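You operate a simulated robot arm through the tools that you are given. There is no shell and no other tool. Be economical: measure what you need, move in short steps, check, and stop when the job is done.

The job below is to be done with a simulated robot arm. You get a single attempt, and the scene is never put back.

Task
Run bottle 760 in drawer 2 till it shows DUE, then rack it.
Fine: ROUND counts it down; it ends in the grey rack, in time, with the drawer shut.

The check looks at the end state, three seconds after you hand in, the way a careful person would. Anything else that was tipped, shoved, dropped, spilled or broken makes it a failure.

Robot
A 7-joint arm with a two-finger parallel gripper on a trunk, on a base that drives. Base frame: it is fixed to the floor where the robot stands at the start and does not move with it; the origin is under the middle of the robot, x ahead of it, y to its left, z up. Units: m, degrees, N and s.
With the tool pointing down near the work surface it reaches from about 0.2 to 0.74 m from the robot's upright axis, wherever it stands. Its first joint turns from -166.0 to 166.0 degrees. Places, roughly: grey bottle rack [1, 1.1, 0.9]; incubator bottle [1.25, 0.25, 1]; incubator drawer two [1.1, 0, 1]. Payload 1.57 kg.
The TCP is the grasp point between the finger pads, 0.03 m short of the fingertips. In the tool frame z runs along the fingers and y along their closing line. Largest opening 0.11 m; finger width 0.024, thickness 0.012; the body of the gripper, 0.048 by 0.112 m, starts 0.078 m behind the TCP.
Orientation is that of the tool frame in the base frame, as [roll, pitch, yaw] about the fixed x, y, z axes, in that order (R = Rz(yaw) Ry(pitch) Rx(roll)). With the fingers straight down and closing along the base's y, the tool's x points along the base's -x, its y along +y and its z along -z.

Tools
- The arm moves only by the tool arm_command. Its argument "motion" is a list that holds one entry, the list of rows, each a list of 7 numbers: the turn, a rotation vector about the tool's x, y, z in degrees, then the shift along the tool's x, y, z in m, then the closure in counts, from 0 (fully open) to 255 (shut). In form: [[[rx, ry, rz, x, y, z, jaw], ...]]. A call has 1 to 12 rows; each row shifts and turns the commanded pose from where the row before left it, along the tool's axes as they then stand. Each row takes 0.2 s and may step no farther than 0.05 m and 8.6 degrees from the row before; otherwise, or with a gripper value out of range, the whole call is refused. Where a pose cannot be reached the arm comes as near as it can. A force on the tool above 40 N (or 10 N above the force at the start of the call, whichever is more), or a blocked arm, ends the call early, and 0.2 s more pass. Each finger travels about 0.045 m/s and halts on what it meets, pressing with about 25 N; the grip force reading is that of the motor and also rises with nothing between the fingers. The clock runs only during rows and for 0.2 s after the last one: add rows that do not move to give the fingers time. The reply holds the time, the measured pose of the TCP, the force on the tool along the base axes, the opening and the grip force, in the units named above and with some noise, with the torque about the TCP (base axes, N m) and any sound that the robot's microphone picked up.
- Cameras (640 x 400 px; columns grow to the right, rows downward): "scene" is now at [0.0206, 0.1249, 1.5474]; the picture's right is [-0.33, -0.94, 0.00], its down [-0.60, 0.21, -0.77] and it looks along [0.73, -0.26, -0.63] (base axes); focal length 273 px, centre (320, 200). "wrist" rides on the gripper at [0.07, 0.016, -0.141] in the tool frame; the picture's right is [-0.23, 0.97, 0.00], its down [-0.86, -0.20, -0.48] and it looks along [-0.47, -0.11, 0.88] (tool axes); focal length 222 px, centre (320, 200). There is no depth. A picture from a camera that has moved, and an enlarged one, comes with that camera's place and axes in the base frame and with its lens.
- camera(camera): a new picture of that camera. No time passes.
- slide_trunk(by): slides the trunk up (or, below 0, down) by that many m; the arm and the scene camera ride with it, the base frame stays. It gives what a move gives, with no picture.
- steer(legs): drives the robot by 1 to 6 legs, each [ahead, turn to the left] in m and degrees, along the robot's own axes; the way and the turn of a leg run together, so that a leg with both is an arc; at most 1.5 m and 180 degrees a leg. The arm and the cameras ride along, it lands a little off, and it stops where it bumps. It gives what a move gives.
- pan_tilt(pan, tilt): turns the head with the scene camera to pan (to the left, within 155 degrees either way) and tilt (down, from -29 to 69), counted from straight ahead of the robot. It gives what a move gives.
- enlarge(camera, box): a new picture of the part [left, top, right, bottom] of that camera's present view, enlarged. No time passes.
- hand_in(): hands the job in; it is judged then, once.

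Work in short steps. Places have to be worked out from the pictures, the camera data and where the tool is seen: move nearer, look again, correct. Check each grasp and each placing, and mend what went wrong. You have 120 turns and 78 pictures in all, those below and enlarged ones among them. Open the gripper and draw the arm clear of the work before you hand the job in, unless the task says otherwise; then end with one line.

The tools are called after "Call:" as a command line: name --argument value ..., lists and objects as JSON in quotes. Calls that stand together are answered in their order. arm_command: Moves the arm, as the interface text tells. Its arguments: {"type":"object","properties":{"motion":{"type":"array"}},"required":["motion"]} The other tools are called the same way: slide_trunk (by) slides the trunk up or down; steer (legs) drives the base; pan_tilt (pan, tilt) turns the head that bears the scene camera; camera (camera) takes a picture; enlarge (camera, box) takes an enlarged picture of a part of a camera's view; hand_in () hands the job in.

At the start:

```text
time_s: 0.0
tcp_pos: [0.4808, -0.0202, 0.9988]
orientation: [-179.9, 0.1, 180.0]
contact_force: [-0.7, 0.0, 0.2]
torque: [-0.01, 0.03, -0.01]
finger_gap: 0.1099
finger_force: 0.0
trunk travel left (down, up): [-0.475, 0.115]
robot x, y, heading: [0.0034, -0.0035, 0.1]
head pan, tilt: [-19.6, 39.4]
```

scene: 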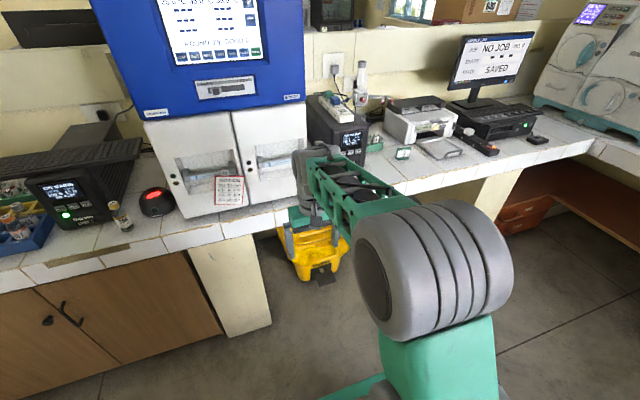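
wrist: 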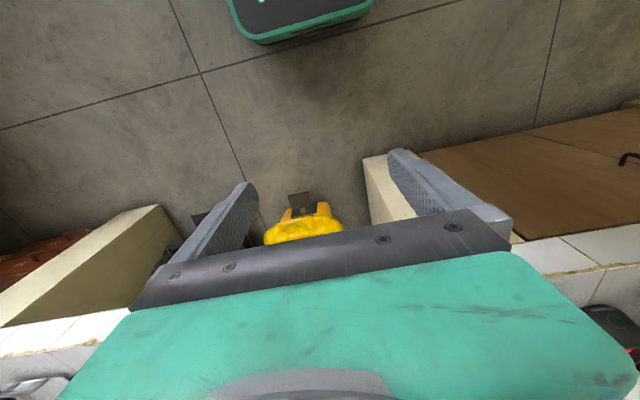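

The scene shows a blue incubator with two drawer bays and a screen, with a small notice between them. I read the screen and the notice first.

Call:
enlarge --camera "scene" --box '[130, 0, 310, 112]'

Call:
enlarge --camera "scene" --box '[140, 110, 310, 216]'

Call:
enlarge --camera "scene" --box '[0, 150, 180, 262]'

```text
3.56 times, centred on (220, 56) of scene
camera zoom: at [0.0206, 0.1249, 1.5474], right [-0.33, -0.94, 0.0], down [-0.6, 0.21, -0.77], along [0.73, -0.26, -0.63], focal length 972 px, centre (676, 712)
```

zoom: 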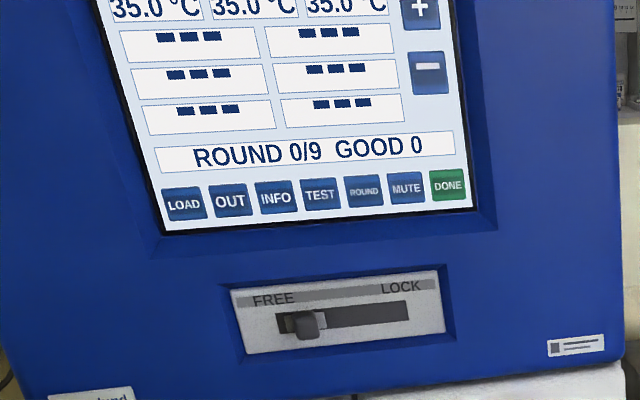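

```text
3.76 times, centred on (225, 163) of scene
camera zoom: at [0.0206, 0.1249, 1.5474], right [-0.33, -0.94, 0.0], down [-0.6, 0.21, -0.77], along [0.73, -0.26, -0.63], focal length 1029 px, centre (678, 339)
```

zoom: 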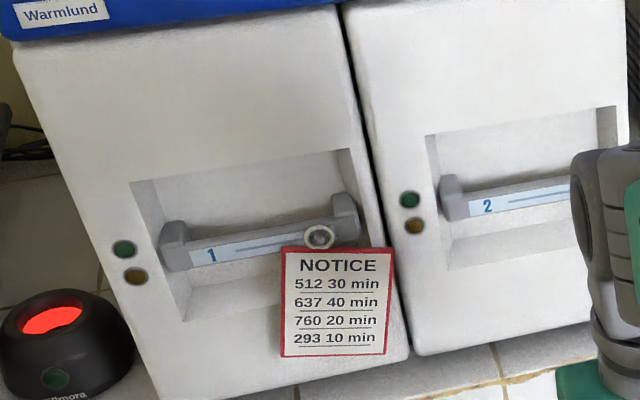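

```text
3.56 times, centred on (90, 206) of scene
camera zoom: at [0.0206, 0.1249, 1.5474], right [-0.33, -0.94, 0.0], down [-0.6, 0.21, -0.77], along [0.73, -0.26, -0.63], focal length 972 px, centre (1138, 179)
```

zoom: 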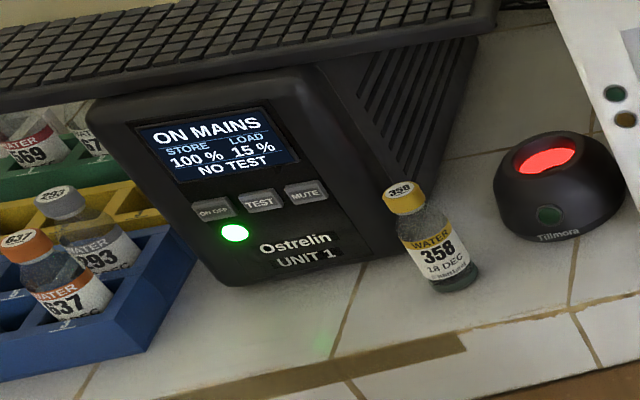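

Bottle 760 isn't seen yet; the notice says 760 needs 20 min. I turn the head to see the racks on the left, then the screen.

Call:
pan_tilt --pan 30 --tilt 30

Call:
camera --camera "scene"

Call:
pan_tilt --pan 0 --tilt 15

Call:
camera --camera "scene"

```text
time_s: 1.2
tcp_pos: [0.4821, -0.0199, 1.0007]
orientation: [180.0, 0.1, -180.0]
contact_force: [-0.7, -0.5, -0.6]
torque: [0.01, 0.0, 0.0]
finger_gap: 0.1099
finger_force: 0.0
trunk travel left (down, up): [-0.475, 0.115]
robot x, y, heading: [-0.0004, -0.0001, -0.0]
head pan, tilt: [30.0, 30.0]
```

```text
72 pictures are left
camera scene: at [0.0185, 0.1987, 1.5619], right [0.5, -0.87, 0.0], down [-0.43, -0.25, -0.87], along [0.75, 0.43, -0.5], focal length 273 px, centre (320, 200)
```

scene: 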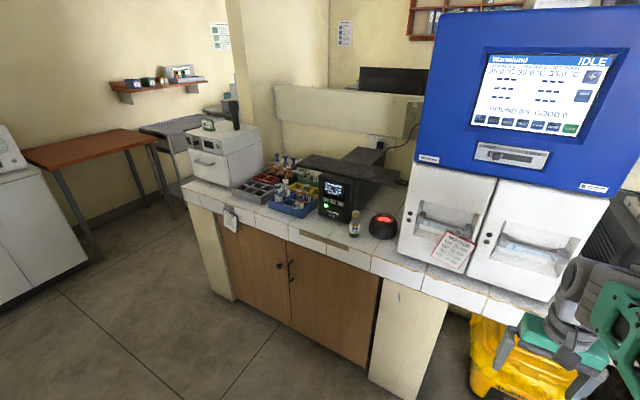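

```text
time_s: 2.1
tcp_pos: [0.4817, -0.0197, 1.0001]
orientation: [180.0, 0.0, -180.0]
contact_force: [0.2, -0.4, -0.4]
torque: [-0.01, 0.01, 0.04]
finger_gap: 0.1098
finger_force: 0.1
trunk travel left (down, up): [-0.475, 0.115]
robot x, y, heading: [0.0027, -0.0019, -0.2]
head pan, tilt: [0.0, 15.0]
```

```text
71 pictures are left
camera scene: at [0.0335, 0.1536, 1.5861], right [0.0, -1.0, 0.0], down [-0.26, 0.0, -0.97], along [0.97, 0.0, -0.26], focal length 273 px, centre (320, 200)
```

scene: 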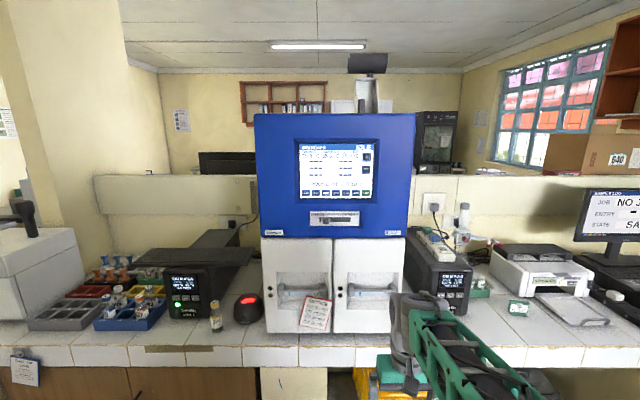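

I zoom into the screen and the racks.

Call:
enlarge --camera "scene" --box '[250, 110, 420, 216]'

Call:
enlarge --camera "scene" --box '[20, 240, 180, 340]'

Call:
enlarge --camera "scene" --box '[0, 340, 80, 390]'

```text
3.76 times, centred on (335, 163) of scene
camera zoom: at [0.0335, 0.1536, 1.5861], right [0.0, -1.0, 0.0], down [-0.26, 0.0, -0.97], along [0.97, 0.0, -0.26], focal length 1029 px, centre (264, 339)
```

zoom: 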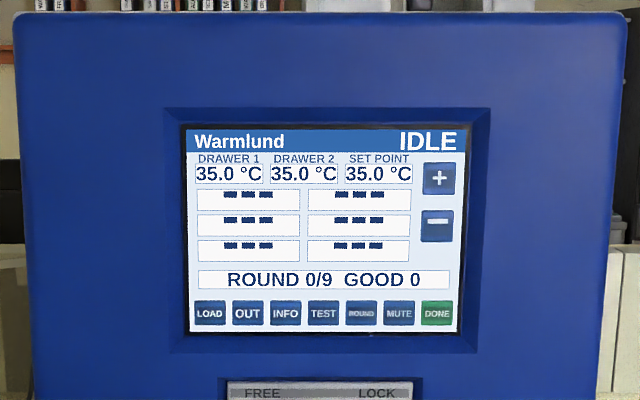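

```text
4.00 times, centred on (100, 290) of scene
camera zoom: at [0.0335, 0.1536, 1.5861], right [0.0, -1.0, 0.0], down [-0.26, 0.0, -0.97], along [0.97, 0.0, -0.26], focal length 1094 px, centre (1200, -160)
```

zoom: 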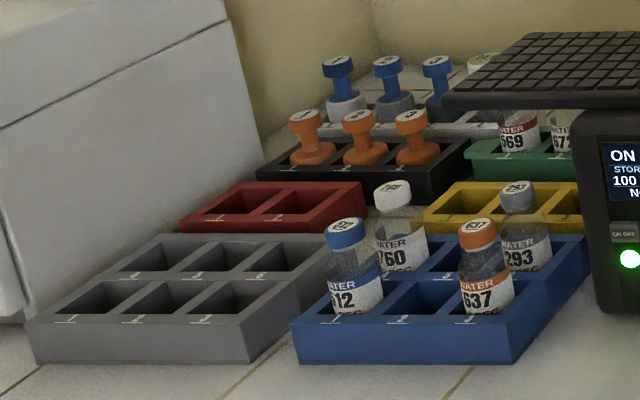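

```text
8.00 times, centred on (40, 365) of scene
camera zoom: at [0.0335, 0.1536, 1.5861], right [0.0, -1.0, 0.0], down [-0.26, 0.0, -0.97], along [0.97, 0.0, -0.26], focal length 2187 px, centre (2560, -1120)
```

zoom: 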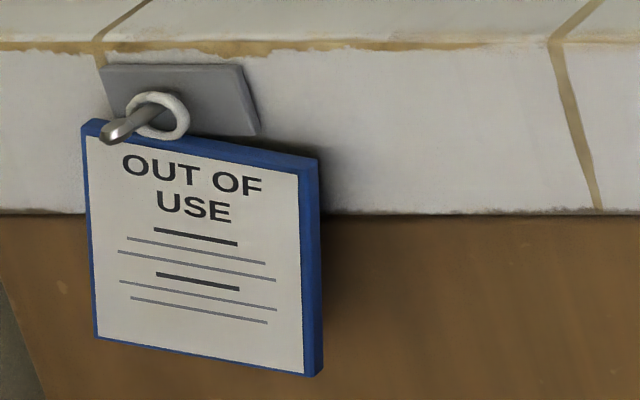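

Bottle 760 (white cap) sits in the blue rack; the incubator is idle with LOAD/OUT/INFO/TEST/ROUND keys. I'll raise the arm with the tool turning forward, so as to use the touchscreen; first the rise.

Call:
arm_command --motion '[[[0, 0, 0, 0, 0.02, -0.045, 255], [0, 0, 0, 0, 0.02, -0.045, 255], [0, 0, 0, 0, 0.02, -0.045, 255], [0, 0, 0, 0, 0.02, -0.045, 255], [0, 0, 0, 0, 0.02, -0.045, 255], [0, 0, 0, 0, 0.02, -0.045, 255], [0, 0, 0, 0, 0.02, -0.045, 255]]]'

Call:
arm_command --motion '[[[0, -8.2, 0, 0, 0, 0, 255], [0, -8.2, 0, 0, 0, 0, 255], [0, -8.2, 0, 0, 0, 0, 255], [0, -8.2, 0, 0, 0, 0, 255], [0, -8.2, 0, 0, 0, 0, 255], [0, -8.2, 0, 0, 0, 0, 255], [0, -8.2, 0, 0, 0, 0, 255], [0, -8.2, 0, 0, 0, 0, 255], [0, -8.2, 0, 0, 0, 0, 255], [0, -8.2, 0, 0, 0, 0, 255], [0, -8, 0, 0, 0, 0, 255], [0, 0, 0, 0, 0, 0, 255]]]'

Call:
camera --camera "scene"

Call:
camera --camera "wrist"

```text
time_s: 3.7
tcp_pos: [0.481, 0.1196, 1.3081]
orientation: [-179.9, -0.1, -180.0]
contact_force: [-0.3, 0.3, 0.8]
torque: [0.01, 0.02, -0.03]
finger_gap: 0.0001
finger_force: 17.9
out of reach, approached as far as the arm can: row 7
trunk travel left (down, up): [-0.475, 0.115]
robot x, y, heading: [-0.0024, 0.0002, 0.2]
head pan, tilt: [0.0, 15.0]
```

```text
time_s: 5.8
tcp_pos: [0.4385, 0.1304, 1.3482]
orientation: [171.3, 52.0, -170.1]
contact_force: [-1.9, -0.5, 0.6]
torque: [0.03, -0.01, 0.01]
finger_gap: 0.0
finger_force: 21.1
out of reach, approached as far as the arm can: row 5, 6, 7, 8, 9, 10
trunk travel left (down, up): [-0.475, 0.115]
robot x, y, heading: [-0.0007, 0.002, 0.1]
head pan, tilt: [0.0, 15.0]
stopped in row 10: the arm was blocked; the commanded pose is now the measured one
```

```text
67 pictures are left
camera scene: at [0.0319, 0.1529, 1.5816], right [0.0, -1.0, 0.0], down [-0.26, 0.0, -0.97], along [0.97, 0.0, -0.26], focal length 273 px, centre (320, 200)
```

scene: 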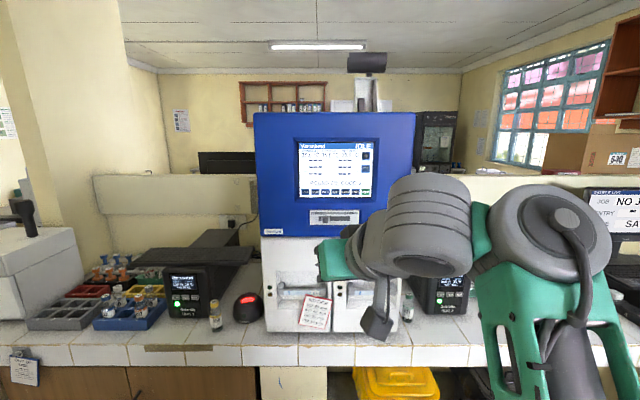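

```text
66 pictures are left
camera wrist: at [0.2871, 0.098, 1.3805], right [-0.14, 0.95, 0.27], down [0.22, -0.23, 0.95], along [0.96, 0.2, -0.18], focal length 222 px, centre (320, 200)
```

wrist: 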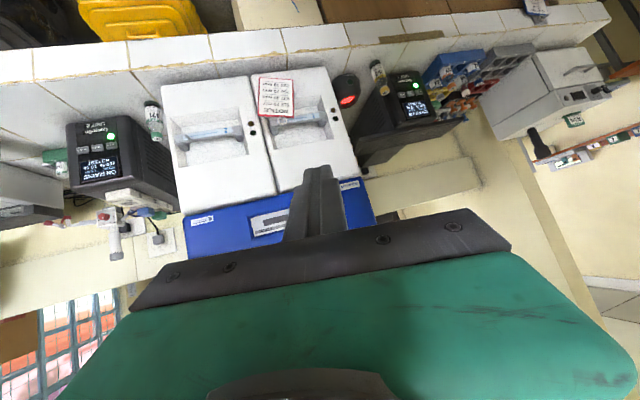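

The arm was cramped close to the base. I move forward toward the screen (base +x) while straightening the roll and yaw, then finish the turn.

Call:
arm_command --motion '[[[4.1, 0, 1.5, -0.025, 0, 0.032, 255], [4.1, 0, 1.5, -0.025, 0, 0.032, 255], [4.1, 0, 1.5, -0.025, 0, 0.032, 255], [4.2, 0, 1.6, -0.025, 0, 0.032, 255], [0, 0, 0, 0, 0, 0, 255]]]'

```text
time_s: 7.0
tcp_pos: [0.5785, 0.1168, 1.3647]
orientation: [-179.6, 51.6, -179.6]
contact_force: [-0.1, 0.3, -0.2]
torque: [-0.06, 0.01, -0.06]
finger_gap: 0.0
finger_force: 21.3
out of reach, approached as far as the arm can: row 1, 2, 3
trunk travel left (down, up): [-0.475, 0.115]
robot x, y, heading: [0.0022, -0.0008, 0.0]
head pan, tilt: [0.0, 15.0]
```

Orientation is now clean at 52° pitch. I complete the turn to horizontal.

Call:
arm_command --motion '[[[0, -7.7, 0, 0, 0, 0, 255], [0, -7.7, 0, 0, 0, 0, 255], [0, -7.7, 0, 0, 0, 0, 255], [0, -7.7, 0, 0, 0, 0, 255], [0, -7.6, 0, 0, 0, 0, 255], [0, 0, 0, 0, 0, 0, 255]]]'

Call:
enlarge --camera "scene" --box '[230, 100, 430, 225]'

```text
time_s: 8.6
tcp_pos: [0.6012, 0.1305, 1.3085]
orientation: [-149.1, 84.2, -148.9]
contact_force: [0.6, -0.2, -0.2]
torque: [-0.01, 0.01, 0.0]
finger_gap: 0.0002
finger_force: 21.4
trunk travel left (down, up): [-0.475, 0.115]
robot x, y, heading: [0.0008, -0.0015, 0.1]
head pan, tilt: [0.0, 15.0]
stopped in row 6: the arm was blocked; the commanded pose is now the measured one
```

```text
3.20 times, centred on (330, 162) of scene
camera zoom: at [0.0345, 0.1542, 1.5836], right [0.0, -1.0, 0.0], down [-0.26, 0.0, -0.97], along [0.97, 0.0, -0.26], focal length 875 px, centre (288, 320)
```

zoom: 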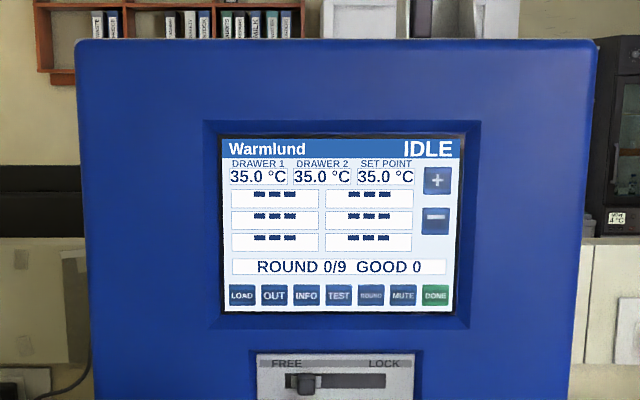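

The tool is horizontal, pointing at the incubator 5° low. LOAD is estimated at y≈0.199, z≈1.385 and INFO at y≈0.137. I raise the trunk and approach INFO.

Call:
slide_trunk --by 0.085

Call:
arm_command --motion '[[[0, -2.5, 0, 0, 0.003, 0.04, 255], [0, -2.5, 0, 0, 0.003, 0.04, 255], [0, 0, 0, 0, 0, 0.04, 255], [0, 0, 0, 0, 0, 0.02, 255], [0, 0, 0, 0, 0, 0, 255]]]'

Call:
camera --camera "scene"

Call:
camera --camera "wrist"

```text
time_s: 9.8
tcp_pos: [0.5982, 0.1319, 1.4047]
orientation: [-148.9, 84.9, -148.4]
contact_force: [0.4, 1.1, -0.1]
torque: [0.02, 0.01, 0.0]
finger_gap: 0.0001
finger_force: 21.1
trunk travel left (down, up): [-0.56, 0.03]
robot x, y, heading: [0.0001, -0.0021, -0.0]
head pan, tilt: [0.0, 15.0]
```

```text
time_s: 11.0
tcp_pos: [0.7385, 0.1329, 1.4012]
orientation: [-75.7, 87.3, -75.6]
contact_force: [0.9, 0.4, 0.5]
torque: [0.0, 0.0, 0.0]
finger_gap: 0.0001
finger_force: 21.7
trunk travel left (down, up): [-0.56, 0.03]
robot x, y, heading: [-0.0014, 0.0027, -0.2]
head pan, tilt: [0.0, 15.0]
```

```text
64 pictures are left
camera scene: at [0.0336, 0.1536, 1.6711], right [0.0, -1.0, 0.0], down [-0.26, 0.0, -0.97], along [0.97, 0.0, -0.26], focal length 273 px, centre (320, 200)
```

scene: 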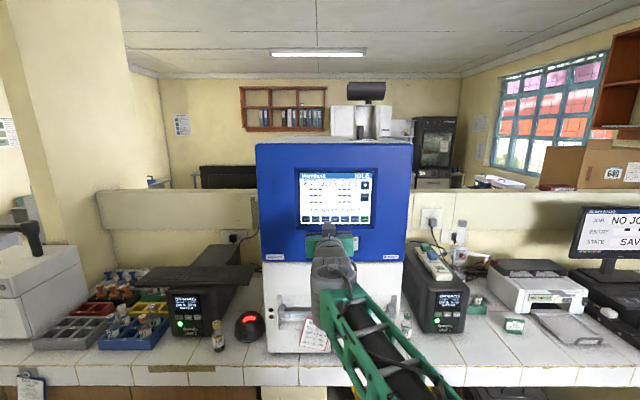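

```text
63 pictures are left
camera wrist: at [0.5978, 0.1454, 1.3281], right [0.0, 0.98, 0.18], down [-0.49, -0.16, 0.86], along [0.87, -0.09, 0.48], focal length 222 px, centre (320, 200)
```

wrist: 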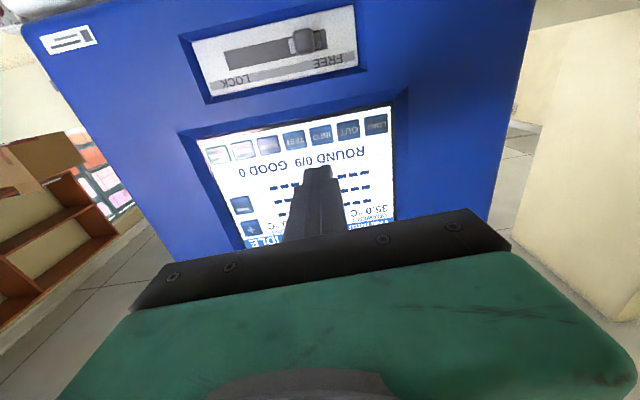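

Intersecting the two views puts the screen at x≈0.862 and the button row at z≈1.386. I press INFO gently (y 0.137) and back off.

Call:
arm_command --motion '[[[0, 0, 0, 0.015, 0.003, 0.035, 255], [0, 0, 0, 0, 0, 0.035, 255], [0, 0, 0, 0, 0, 0.015, 255], [0, 0, 0, 0, 0, 0.006, 255], [0, 0, 0, 0, 0, 0.004, 255], [0, 0, 0, 0, 0, 0.003, 255]]]'

Call:
arm_command --motion '[[[0, 0, 0, 0, 0, -0.04, 255], [0, 0, 0, 0, 0, 0, 255]]]'

Call:
enlarge --camera "scene" --box '[260, 140, 420, 240]'

```text
time_s: 12.3
tcp_pos: [0.8269, 0.1367, 1.3863]
orientation: [-80.3, 87.2, -80.1]
contact_force: [-33.9, -4.7, -2.9]
torque: [-0.17, 0.34, -0.18]
finger_gap: 0.0
finger_force: 21.3
trunk travel left (down, up): [-0.56, 0.03]
robot x, y, heading: [-0.0015, -0.0024, 0.1]
head pan, tilt: [0.0, 15.0]
heard: click
stopped in row 6: the force on the tool passed its limit (the readings are from after the stop); the commanded pose is now the measured one
```

```text
time_s: 12.9
tcp_pos: [0.7953, 0.1384, 1.3806]
orientation: [-86.7, 87.3, -86.5]
contact_force: [0.2, -0.2, 0.2]
torque: [0.01, 0.0, -0.01]
finger_gap: 0.0002
finger_force: 21.3
trunk travel left (down, up): [-0.56, 0.03]
robot x, y, heading: [0.0004, -0.001, 0.1]
head pan, tilt: [0.0, 15.0]
```

```text
4.00 times, centred on (340, 190) of scene
camera zoom: at [0.034, 0.1538, 1.671], right [0.0, -1.0, 0.0], down [-0.26, 0.0, -0.97], along [0.97, 0.0, -0.26], focal length 1094 px, centre (240, 240)
```

zoom: 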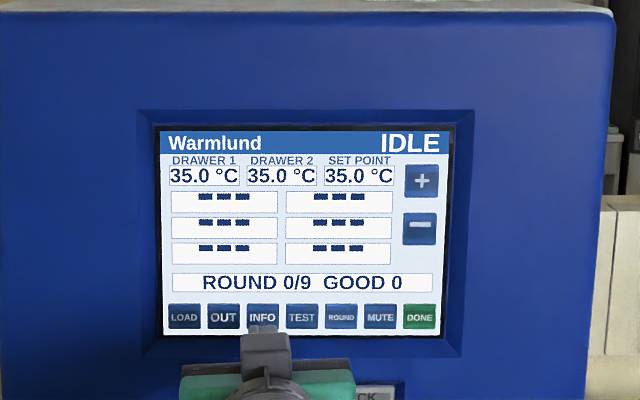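

A click was heard, but INFO shows nothing more. I press LOAD next (y≈0.199), stopping at about the same depth.

Call:
arm_command --motion '[[[0, 0, 0, -0.003, 0.031, 0, 255], [0, 0, 0, -0.003, 0.03, 0, 255], [0, 0, 0, 0, 0, 0.022, 255], [0, 0, 0, 0, 0, 0.006, 255], [0, 0, 0, 0, 0, 0.003, 255], [0, 0, 0, 0, 0, 0.002, 255]]]'

Call:
arm_command --motion '[[[0, 0, 0, 0, 0, -0.04, 255], [0, 0, 0, 0, 0, 0, 255]]]'

Call:
enlarge --camera "scene" --box '[260, 140, 420, 240]'

```text
time_s: 14.3
tcp_pos: [0.8259, 0.1986, 1.387]
orientation: [-83.9, 87.3, -83.7]
contact_force: [-6.5, 0.3, 0.7]
torque: [0.01, 0.02, 0.01]
finger_gap: 0.0
finger_force: 21.1
trunk travel left (down, up): [-0.56, 0.03]
robot x, y, heading: [-0.0006, -0.0016, 0.2]
head pan, tilt: [0.0, 15.0]
heard: click
```

```text
time_s: 14.9
tcp_pos: [0.7877, 0.1957, 1.3841]
orientation: [-86.1, 87.3, -85.8]
contact_force: [-1.4, -0.2, -0.6]
torque: [0.03, 0.0, 0.04]
finger_gap: 0.0001
finger_force: 21.2
trunk travel left (down, up): [-0.56, 0.03]
robot x, y, heading: [-0.0016, 0.0066, 0.1]
head pan, tilt: [0.0, 15.0]
```

```text
4.00 times, centred on (340, 190) of scene
camera zoom: at [0.0333, 0.1537, 1.671], right [0.0, -1.0, 0.0], down [-0.26, 0.0, -0.97], along [0.97, 0.0, -0.26], focal length 1094 px, centre (240, 240)
```

zoom: 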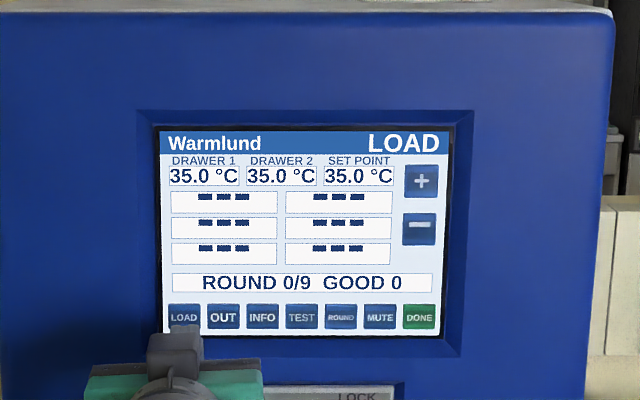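

The screen now shows LOAD mode. I back away and drive to a stance in front of the blue rack, keeping the arm well off the bench.

Call:
steer --legs '[[-0.25, 0], [0, 90], [0.75, 0], [0, -90]]'

Call:
arm_command --motion '[[[0, 8.2, 0, 0, 0, 0, 0], [0, 8.2, 0, 0, 0, 0, 0], [0, 8.2, 0, 0, 0, 0, 0], [0, 8.2, 0, 0, 0, 0, 0], [0, 8.2, 0, 0, 0, 0, 0], [0, 8.2, 0, 0, 0, 0, 0], [0, 8.2, 0, 0, 0, 0, 0], [0, 8.2, 0, 0, 0, 0, 0], [0, 8.2, 0, 0, 0, 0, 0], [0, 8.2, 0, 0, 0, 0, 0], [0, 5.4, 0, 0, 0, 0, 0], [0, 0, 0, 0, 0, 0, 0]]]'

Call:
pan_tilt --pan 0 --tilt 35

Call:
camera --camera "scene"

```text
time_s: 22.7
tcp_pos: [-0.4436, 1.1724, 1.3779]
orientation: [-97.2, 87.0, -7.7]
contact_force: [-0.1, 0.9, -1.3]
torque: [0.04, 0.03, -0.02]
finger_gap: 0.0002
finger_force: 21.7
trunk travel left (down, up): [-0.56, 0.03]
robot x, y, heading: [-0.2582, 0.3791, 89.1]
head pan, tilt: [0.0, 15.0]
stopped in leg 3: the robot was blocked; the commanded pose is now the measured one
```

```text
time_s: 25.3
tcp_pos: [-0.5071, 1.0383, 1.2521]
orientation: [177.6, 21.4, -90.1]
contact_force: [-0.6, -0.7, 0.2]
torque: [-0.01, -0.02, -0.04]
finger_gap: 0.1098
finger_force: 0.0
out of reach, approached as far as the arm can: row 5, 6, 7, 8, 9, 10, 11
trunk travel left (down, up): [-0.56, 0.03]
robot x, y, heading: [-0.2556, 0.378, 89.2]
head pan, tilt: [0.0, 15.0]
```

```text
time_s: 26.1
tcp_pos: [-0.5079, 1.0392, 1.2518]
orientation: [177.7, 21.2, -90.0]
contact_force: [-0.2, 0.1, 0.3]
torque: [0.03, -0.01, 0.0]
finger_gap: 0.11
finger_force: 0.2
trunk travel left (down, up): [-0.56, 0.03]
robot x, y, heading: [-0.2609, 0.3808, 89.0]
head pan, tilt: [0.0, 35.0]
```

```text
60 pictures are left
camera scene: at [-0.413, 0.4105, 1.6392], right [1.0, -0.02, 0.0], down [-0.01, -0.57, -0.82], along [0.01, 0.82, -0.57], focal length 273 px, centre (320, 200)
```

scene: 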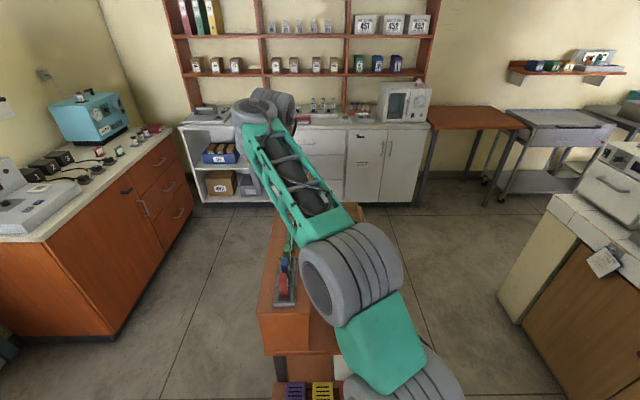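

A wooden island table stands in the way behind; the base halted against something. I look down there.

Call:
pan_tilt --pan 0 --tilt 65

Call:
camera --camera "scene"

Call:
pan_tilt --pan -60 --tilt 50

Call:
camera --camera "scene"

```text
time_s: 27.1
tcp_pos: [-0.5083, 1.0395, 1.2523]
orientation: [177.6, 21.4, -90.1]
contact_force: [0.1, 0.0, 1.0]
torque: [0.0, 0.01, 0.0]
finger_gap: 0.1101
finger_force: 0.1
trunk travel left (down, up): [-0.56, 0.03]
robot x, y, heading: [-0.2593, 0.3816, 89.0]
head pan, tilt: [0.0, 65.0]
```

```text
59 pictures are left
camera scene: at [-0.4134, 0.3832, 1.5993], right [1.0, -0.02, 0.0], down [-0.01, -0.91, -0.42], along [0.01, 0.42, -0.91], focal length 273 px, centre (320, 200)
```

scene: 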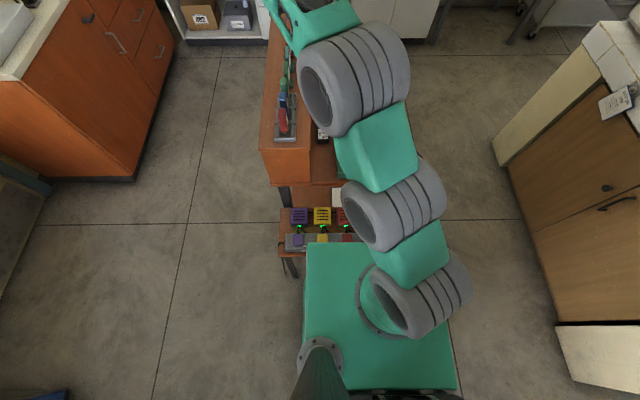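

```text
time_s: 28.4
tcp_pos: [-0.5081, 1.0386, 1.2513]
orientation: [177.8, 21.3, -90.1]
contact_force: [0.7, -0.7, -0.6]
torque: [0.01, 0.0, 0.0]
finger_gap: 0.11
finger_force: 0.0
trunk travel left (down, up): [-0.56, 0.03]
robot x, y, heading: [-0.2563, 0.3793, 88.9]
head pan, tilt: [-60.0, 50.0]
```

```text
58 pictures are left
camera scene: at [-0.3471, 0.36, 1.6174], right [0.49, -0.87, 0.0], down [-0.67, -0.37, -0.64], along [0.56, 0.31, -0.77], focal length 273 px, centre (320, 200)
```

scene: 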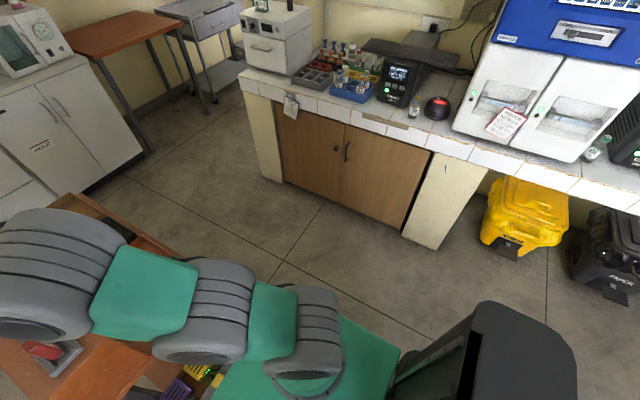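

The base only touched the tray under the island table; everything there still stands. I back off a little and tuck the arm in, tool straight down, before driving round.

Call:
steer --legs '[[-0.12, 0]]'

Call:
arm_command --motion '[[[0, 0, 0, 0.035, -0.02, -0.01, 0], [0, 5, 0, 0.035, -0.02, -0.01, 0], [0, 5, 0, 0.035, -0.025, -0.01, 0], [0, 5, 0, 0.035, -0.025, 0, 0], [0, 5, 0, 0.035, -0.025, 0, 0], [0, 1, 0, 0.02, -0.025, 0, 0], [0, 0, 0, 0, -0.025, 0, 0], [0, 0, 0, 0, 0, 0, 0]]]'

```text
time_s: 29.6
tcp_pos: [-0.5083, 0.9203, 1.253]
orientation: [177.7, 21.4, -90.0]
contact_force: [0.5, 0.0, -1.0]
torque: [0.02, 0.0, 0.0]
finger_gap: 0.1098
finger_force: 0.1
trunk travel left (down, up): [-0.56, 0.03]
robot x, y, heading: [-0.261, 0.2607, 89.2]
head pan, tilt: [-60.0, 50.0]
```

```text
time_s: 31.4
tcp_pos: [-0.348, 0.7399, 1.2448]
orientation: [178.0, 0.1, -89.2]
contact_force: [-1.2, 0.3, 0.0]
torque: [-0.01, 0.01, -0.01]
finger_gap: 0.11
finger_force: 0.0
out of reach, approached as far as the arm can: row 1, 2, 3, 6, 7
trunk travel left (down, up): [-0.56, 0.03]
robot x, y, heading: [-0.2563, 0.2642, 89.0]
head pan, tilt: [-60.0, 50.0]
```

Arm is tucked 0.48 m ahead, tool down. I drive round: right turn, 0.43 ahead, left, 0.5 ahead, right.

Call:
steer --legs '[[0, -89], [0.43, 0], [0, 90], [0.52, 0], [0, -90]]'

Call:
pan_tilt --pan 0 --tilt 45

Call:
camera --camera "scene"

Call:
camera --camera "wrist"

```text
time_s: 48.0
tcp_pos: [0.6344, 0.8851, 1.2449]
orientation: [177.9, 0.2, -177.2]
contact_force: [0.5, 0.7, 0.6]
torque: [-0.01, 0.01, 0.02]
finger_gap: 0.1104
finger_force: 0.1
trunk travel left (down, up): [-0.56, 0.03]
robot x, y, heading: [0.1625, 0.782, 1.3]
head pan, tilt: [-60.0, 50.0]
```

```text
time_s: 49.3
tcp_pos: [0.6343, 0.8839, 1.2458]
orientation: [177.9, 0.2, -177.2]
contact_force: [0.4, 0.0, -0.3]
torque: [0.0, -0.02, 0.0]
finger_gap: 0.1101
finger_force: 0.1
trunk travel left (down, up): [-0.56, 0.03]
robot x, y, heading: [0.1643, 0.7804, 1.2]
head pan, tilt: [0.0, 45.0]
```

```text
57 pictures are left
camera scene: at [0.1785, 0.9334, 1.6243], right [0.02, -1.0, 0.0], down [-0.71, -0.01, -0.71], along [0.71, 0.01, -0.71], focal length 273 px, centre (320, 200)
```

scene: 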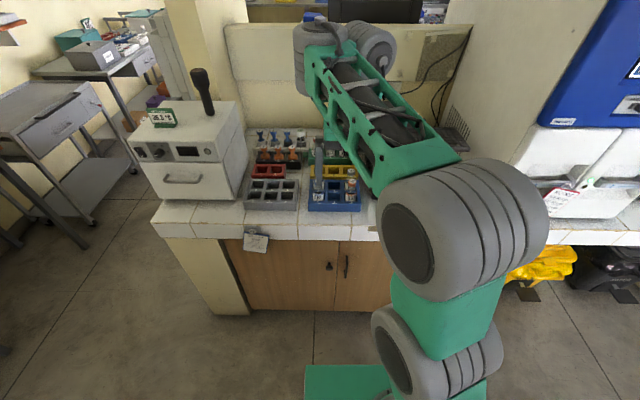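

```text
56 pictures are left
camera wrist: at [0.5641, 0.892, 1.3866], right [0.18, 0.98, 0.04], down [0.86, -0.17, 0.47], along [0.47, -0.05, -0.88], focal length 222 px, centre (320, 200)
```

wrist: 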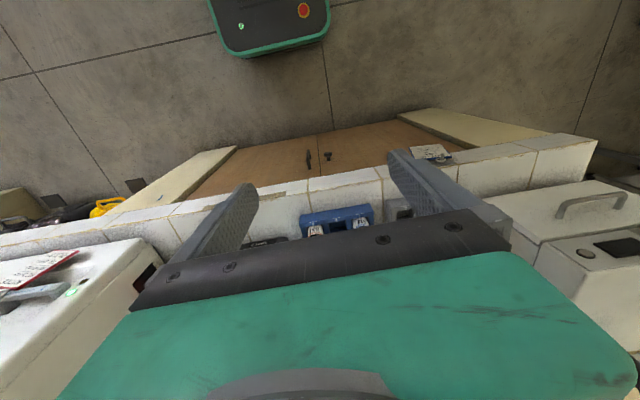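

I zoom on the racks to locate 760.

Call:
enlarge --camera "scene" --box '[240, 120, 384, 210]'

```text
4.44 times, centred on (312, 165) of scene
camera zoom: at [0.1785, 0.9334, 1.6243], right [0.02, -1.0, 0.0], down [-0.71, -0.01, -0.71], along [0.71, 0.01, -0.71], focal length 1215 px, centre (356, 356)
```

zoom: 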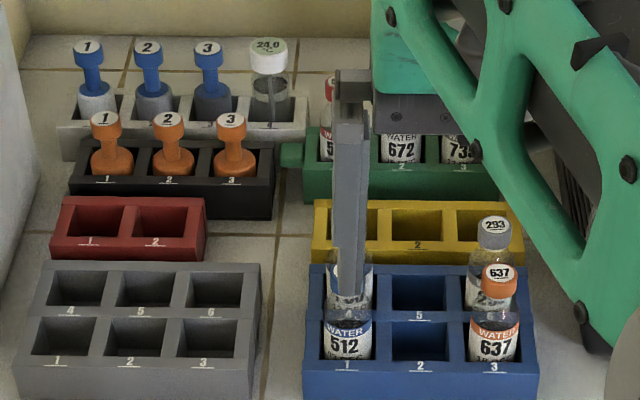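

From two views 760's cap is at about (0.989, 0.948, 0.966). I drive 0.2 ahead so it comes within reach, and square the tool.

Call:
steer --legs '[[0.2, 0]]'

Call:
arm_command --motion '[[[2, 0, 2.8, 0, 0, 0.03, 0], [0, 0, 0, -0.03, 0.02, 0.03, 0], [0, 0, 0, -0.03, 0.02, 0.03, 0], [0, 0, 0, 0, 0, 0, 0]]]'

Call:
camera --camera "wrist"

Call:
camera --camera "scene"

```text
time_s: 50.9
tcp_pos: [0.8336, 0.8894, 1.2452]
orientation: [177.9, 0.1, -177.2]
contact_force: [0.2, -0.1, -0.8]
torque: [-0.01, 0.03, -0.03]
finger_gap: 0.1099
finger_force: 0.0
trunk travel left (down, up): [-0.56, 0.03]
robot x, y, heading: [0.3587, 0.7806, 1.3]
head pan, tilt: [0.0, 45.0]
```

```text
time_s: 51.9
tcp_pos: [0.9102, 0.9337, 1.186]
orientation: [180.0, -0.1, -179.8]
contact_force: [-0.4, 0.4, 0.8]
torque: [0.03, 0.01, 0.0]
finger_gap: 0.11
finger_force: 0.0
out of reach, approached as far as the arm can: row 1, 2
trunk travel left (down, up): [-0.56, 0.03]
robot x, y, heading: [0.3585, 0.7851, 1.3]
head pan, tilt: [0.0, 45.0]
```

```text
54 pictures are left
camera wrist: at [0.8405, 0.9501, 1.3257], right [0.23, 0.97, 0.0], down [0.86, -0.2, 0.48], along [0.46, -0.11, -0.88], focal length 222 px, centre (320, 200)
```

wrist: 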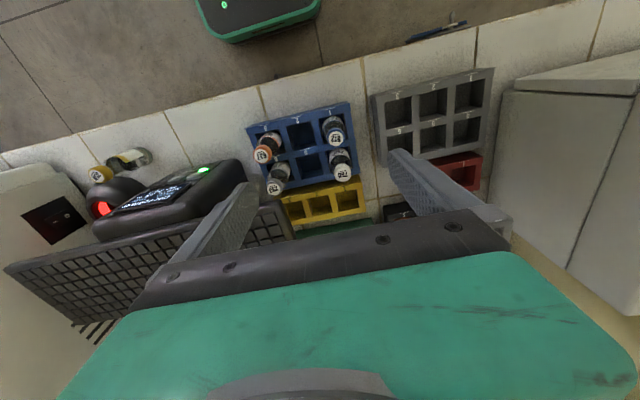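

```text
53 pictures are left
camera scene: at [0.3767, 0.9376, 1.6243], right [0.02, -1.0, 0.0], down [-0.71, -0.02, -0.71], along [0.71, 0.01, -0.71], focal length 273 px, centre (320, 200)
```

scene: 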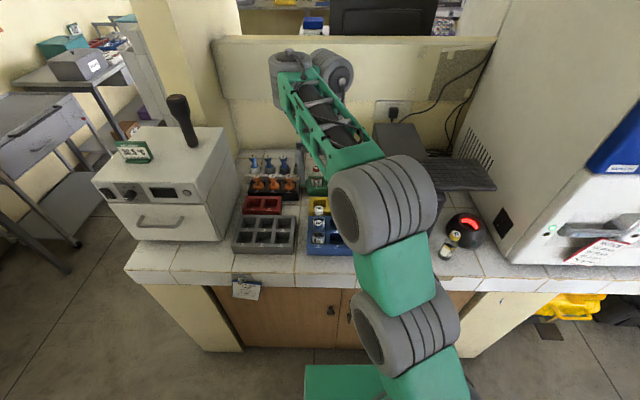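

Wrist view puts 760's cap at about (0.985, 0.952). I move above it, down to z≈1.04 (tips ~4 cm above the cap), and look.

Call:
arm_command --motion '[[[0, 0, 0, -0.038, 0.009, 0, 0], [0, 0, 0, -0.038, 0.009, 0.02, 0], [0, 0, 0, 0, 0, 0.04, 0], [0, 0, 0, 0, 0, 0.04, 0], [0, 0, 0, 0, 0, 0.04, 0], [0, 0, 0, 0, 0, 0, 0]]]'

Call:
enlarge --camera "wrist" --box '[200, 80, 456, 240]'

Call:
enlarge --camera "scene" --box '[230, 120, 390, 260]'

```text
time_s: 53.3
tcp_pos: [0.9807, 0.9517, 1.0416]
orientation: [180.0, 0.1, -179.9]
contact_force: [0.0, -0.2, -0.3]
torque: [-0.02, 0.01, -0.01]
finger_gap: 0.1101
finger_force: 0.1
trunk travel left (down, up): [-0.56, 0.03]
robot x, y, heading: [0.3586, 0.7865, 1.1]
head pan, tilt: [0.0, 45.0]
```

```text
2.50 times, centred on (328, 160) of wrist
camera zoom: at [0.9121, 0.9678, 1.1824], right [0.23, 0.97, 0.0], down [0.85, -0.2, 0.48], along [0.47, -0.11, -0.88], focal length 555 px, centre (300, 300)
```

zoom: 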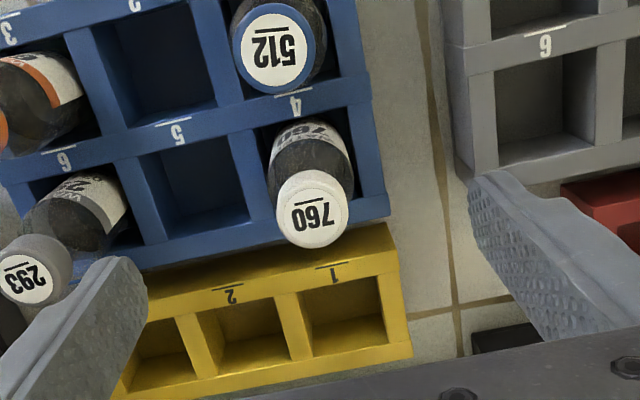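

```text
2.86 times, centred on (310, 190) of scene
camera zoom: at [0.3769, 0.9377, 1.6243], right [0.02, -1.0, 0.0], down [-0.71, -0.02, -0.71], along [0.71, 0.01, -0.71], focal length 781 px, centre (349, 229)
```

zoom: 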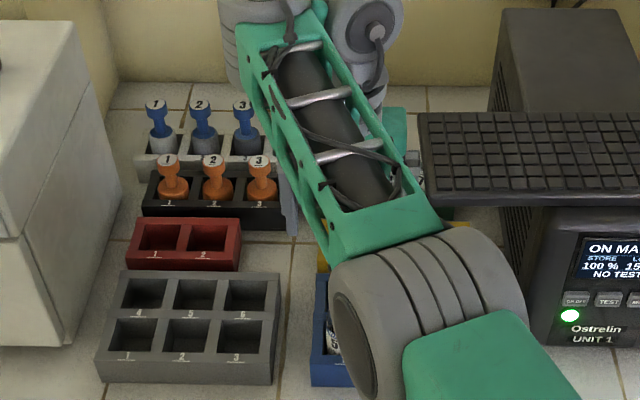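

Cap is centred between the fingers within a few mm. I descend to z≈0.975 and close.

Call:
arm_command --motion '[[[0, 0, 0, -0.005, 0.002, 0.03, 0], [0, 0, 0, 0, 0, 0.036, 0], [0, 0, 0, 0, 0, 0, 120], [0, 0, 0, 0, 0, 0, 255], [0, 0, 0, 0, 0, 0, 255], [0, 0, 0, 0, 0, 0, 255], [0, 0, 0, 0, 0, 0, 255], [0, 0, 0, 0, 0, 0, 255], [0, 0, 0, 0, 0, 0, 255]]]'

```text
time_s: 55.3
tcp_pos: [0.9979, 0.9561, 0.9825]
orientation: [-179.9, -0.2, -180.0]
contact_force: [0.7, 0.0, -0.1]
torque: [-0.05, -0.02, 0.01]
finger_gap: 0.0279
finger_force: 25.4
out of reach, approached as far as the arm can: row 2
trunk travel left (down, up): [-0.56, 0.03]
robot x, y, heading: [0.3582, 0.7802, 1.1]
head pan, tilt: [0.0, 45.0]
```

The gap of 0.028 with 25 N means the cap is held. I lift it clear and check.

Call:
arm_command --motion '[[[0, 0, 0, 0, 0, -0.03, 255], [0, 0, 0, 0, 0, -0.04, 255], [0, 0, 0, 0, 0, -0.04, 255], [0, 0, 0, 0, 0, -0.04, 255], [0, 0, 0, 0, 0, 0, 255]]]'

Call:
enlarge --camera "wrist" --box '[120, 40, 520, 290]'

Call:
pan_tilt --pan -35 --tilt 40

Call:
camera --camera "scene"

```text
time_s: 56.5
tcp_pos: [0.9987, 0.9567, 1.1315]
orientation: [179.9, 0.1, -180.0]
contact_force: [-0.1, -0.6, -1.0]
torque: [-0.02, 0.02, 0.01]
finger_gap: 0.0278
finger_force: 24.8
trunk travel left (down, up): [-0.56, 0.03]
robot x, y, heading: [0.3595, 0.7858, 1.1]
head pan, tilt: [0.0, 45.0]
```

```text
1.60 times, centred on (320, 165) of wrist
camera zoom: at [0.9288, 0.9726, 1.2727], right [0.23, 0.97, 0.0], down [0.85, -0.2, 0.48], along [0.47, -0.11, -0.88], focal length 355 px, centre (320, 256)
```

zoom: 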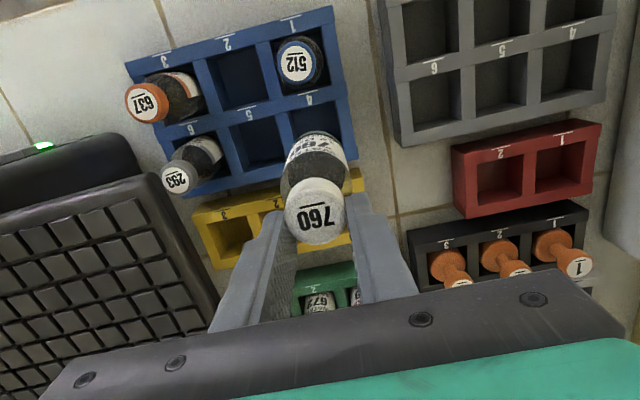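

```text
time_s: 57.5
tcp_pos: [0.9983, 0.9571, 1.1314]
orientation: [179.9, 0.1, 180.0]
contact_force: [0.0, 0.5, -1.7]
torque: [-0.04, 0.0, 0.02]
finger_gap: 0.028
finger_force: 24.8
trunk travel left (down, up): [-0.56, 0.03]
robot x, y, heading: [0.3581, 0.7821, 1.0]
head pan, tilt: [-35.0, 40.0]
```

```text
49 pictures are left
camera scene: at [0.3663, 0.8887, 1.6315], right [-0.56, -0.83, 0.0], down [-0.53, 0.36, -0.77], along [0.64, -0.43, -0.64], focal length 273 px, centre (320, 200)
```

scene: 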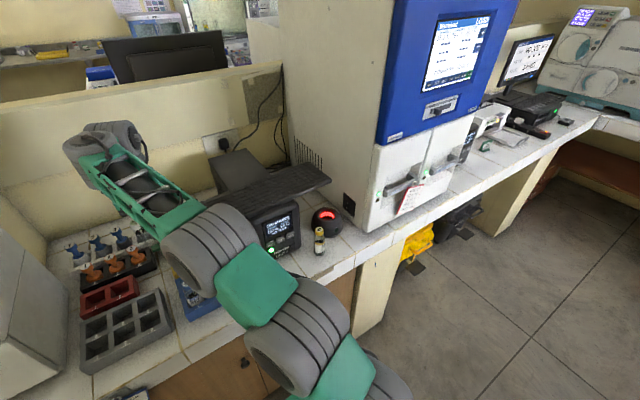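

The bottle hangs in the grip, label toward the robot. I look at the scanner.

Call:
enlarge --camera "scene" --box '[255, 180, 383, 260]'

```text
5.00 times, centred on (319, 220) of scene
camera zoom: at [0.3663, 0.8887, 1.6315], right [-0.56, -0.83, 0.0], down [-0.53, 0.36, -0.77], along [0.64, -0.43, -0.64], focal length 1367 px, centre (325, 100)
```

zoom: 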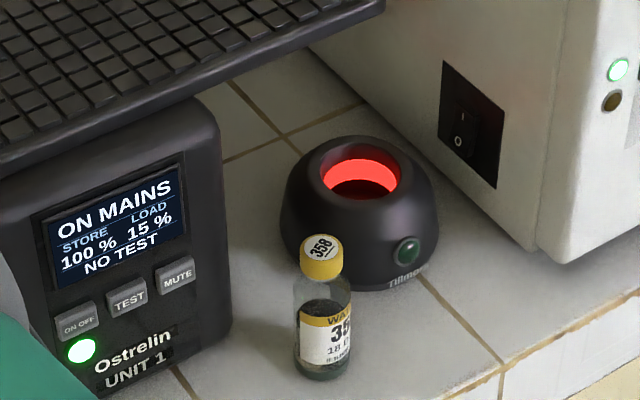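

Scanner well is at about (0.987, 0.439, 0.92), the counter at z≈0.845, bottle ≈0.12 tall. I tuck the arm with the bottle and drive to a stance serving scanner, drawer 2 and screen.

Call:
arm_command --motion '[[[0, 0, 0, 0.02, 0, -0.03, 255], [0, 0, 0, 0.04, 0, -0.02, 255], [0, 0, 0, 0.04, 0, -0.02, 255], [0, 0, 0, 0.04, -0.02, -0.01, 255], [0, 0, 0, 0.04, -0.02, -0.01, 255], [0, 0, 0, 0.03, -0.02, 0, 255], [0, 0, 0, 0, 0, 0, 255]]]'

Call:
steer --legs '[[-0.15, 0], [0, -91], [0.5, 0], [0, 90]]'

Call:
pan_tilt --pan 0 --tilt 35

Call:
camera --camera "scene"

```text
time_s: 59.1
tcp_pos: [0.7856, 0.8975, 1.2235]
orientation: [179.9, 0.0, -180.0]
contact_force: [0.0, -0.2, -0.4]
torque: [-0.01, -0.04, 0.02]
finger_gap: 0.0278
finger_force: 24.8
trunk travel left (down, up): [-0.56, 0.03]
robot x, y, heading: [0.3569, 0.7833, 0.9]
head pan, tilt: [-35.0, 40.0]
```

```text
time_s: 70.8
tcp_pos: [0.6284, 0.395, 1.2229]
orientation: [179.9, 0.2, 179.7]
contact_force: [0.6, 0.4, 0.1]
torque: [-0.02, 0.01, 0.0]
finger_gap: 0.028
finger_force: 24.7
trunk travel left (down, up): [-0.56, 0.03]
robot x, y, heading: [0.198, 0.2833, 0.7]
head pan, tilt: [-35.0, 40.0]
```

```text
time_s: 71.8
tcp_pos: [0.6289, 0.3951, 1.2237]
orientation: [180.0, 0.1, 179.6]
contact_force: [-0.1, -0.4, -0.2]
torque: [0.0, -0.01, 0.02]
finger_gap: 0.0277
finger_force: 25.1
trunk travel left (down, up): [-0.56, 0.03]
robot x, y, heading: [0.2007, 0.2797, 0.9]
head pan, tilt: [0.0, 35.0]
```

```text
47 pictures are left
camera scene: at [0.2257, 0.437, 1.6391], right [0.01, -1.0, 0.0], down [-0.57, -0.01, -0.82], along [0.82, 0.01, -0.57], focal length 273 px, centre (320, 200)
```

scene: 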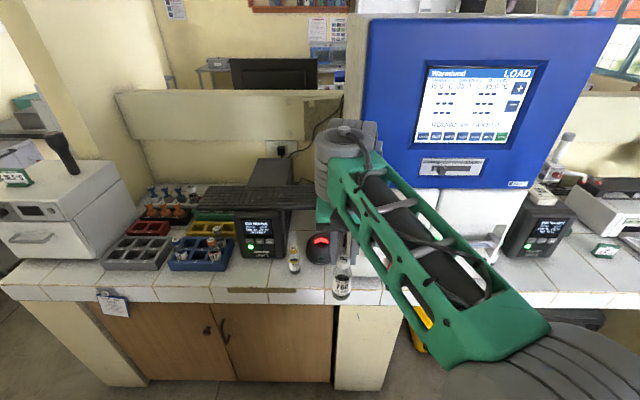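

The incubator's left wall would foul the forearm reaching the scanner from here, so I go back to a stance near y≈0.7 for the scan.

Call:
steer --legs '[[0, 90], [0.42, 0], [0, -90], [0.16, 0]]'

Call:
pan_tilt --pan -30 --tilt 45

Call:
arm_command --motion '[[[0, 0, 0, -0.01, -0.045, 0, 255], [0, 0, 0, -0.01, -0.045, 0, 255], [0, 0, 0, -0.01, -0.045, 0, 255], [0, 0, 0, -0.01, -0.045, 0, 255], [0, 0, 0, -0.01, -0.045, 0, 255], [0, 0, 0, -0.01, -0.045, 0, 255], [0, 0, 0, -0.01, -0.045, 0, 255], [0, 0, 0, -0.01, -0.04, 0, 255], [0, 0, 0, 0, 0, 0, 255]]]'

Call:
camera --camera "scene"

```text
time_s: 83.2
tcp_pos: [0.7782, 0.8145, 1.2238]
orientation: [179.8, 0.0, 178.9]
contact_force: [0.0, 0.6, -0.4]
torque: [0.01, 0.04, -0.01]
finger_gap: 0.0277
finger_force: 25.7
trunk travel left (down, up): [-0.56, 0.03]
robot x, y, heading: [0.3472, 0.7061, 0.0]
head pan, tilt: [0.0, 35.0]
```

```text
time_s: 84.2
tcp_pos: [0.7771, 0.8146, 1.2234]
orientation: [179.9, 0.1, 178.8]
contact_force: [-0.2, 0.6, -0.2]
torque: [-0.01, 0.0, 0.03]
finger_gap: 0.0279
finger_force: 25.1
trunk travel left (down, up): [-0.56, 0.03]
robot x, y, heading: [0.3479, 0.7099, 0.1]
head pan, tilt: [-30.0, 45.0]
```

```text
time_s: 86.2
tcp_pos: [0.8492, 0.4567, 1.2222]
orientation: [179.9, 0.1, 178.8]
contact_force: [0.0, -0.2, -1.3]
torque: [-0.02, -0.02, 0.03]
finger_gap: 0.0279
finger_force: 25.2
trunk travel left (down, up): [-0.56, 0.03]
robot x, y, heading: [0.3504, 0.7102, 0.1]
head pan, tilt: [-30.0, 45.0]
```

```text
46 pictures are left
camera scene: at [0.3581, 0.8227, 1.6243], right [-0.5, -0.87, 0.0], down [-0.61, 0.35, -0.71], along [0.61, -0.35, -0.71], focal length 273 px, centre (320, 200)
```

scene: 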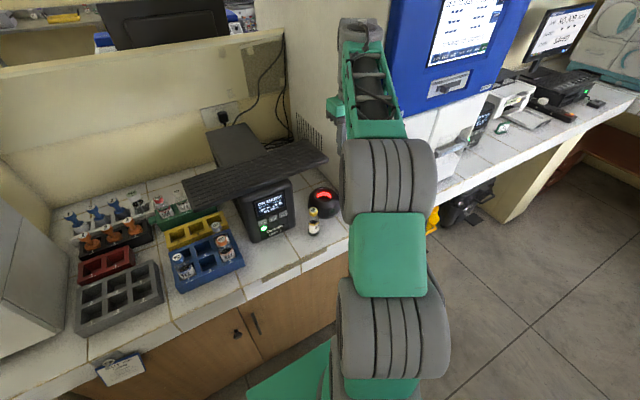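

I check clearance with the wrist camera before moving in over the scanner.

Call:
camera --camera "wrist"

Call:
enlarge --camera "scene" --box '[270, 0, 470, 250]'

```text
45 pictures are left
camera wrist: at [0.7795, 0.4737, 1.3634], right [0.25, 0.97, 0.0], down [0.85, -0.22, 0.48], along [0.47, -0.12, -0.88], focal length 222 px, centre (320, 200)
```

wrist: 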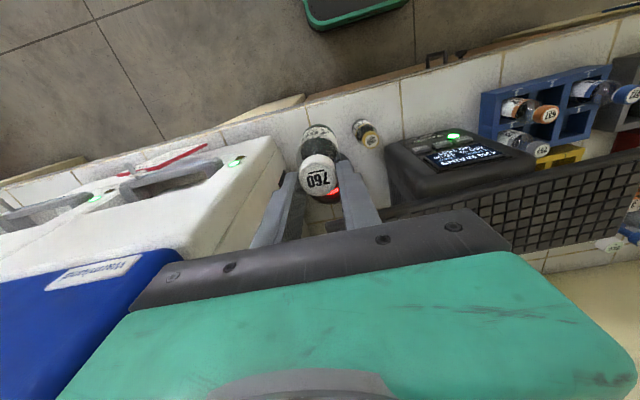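

```text
1.60 times, centred on (370, 125) of scene
camera zoom: at [0.3581, 0.8227, 1.6243], right [-0.5, -0.87, 0.0], down [-0.61, 0.35, -0.71], along [0.61, -0.35, -0.71], focal length 437 px, centre (240, 320)
```

zoom: 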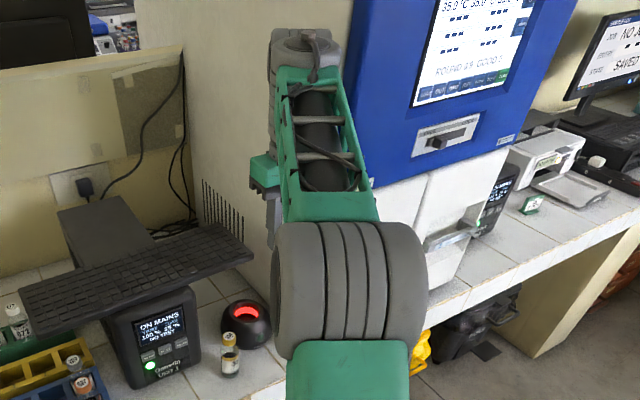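

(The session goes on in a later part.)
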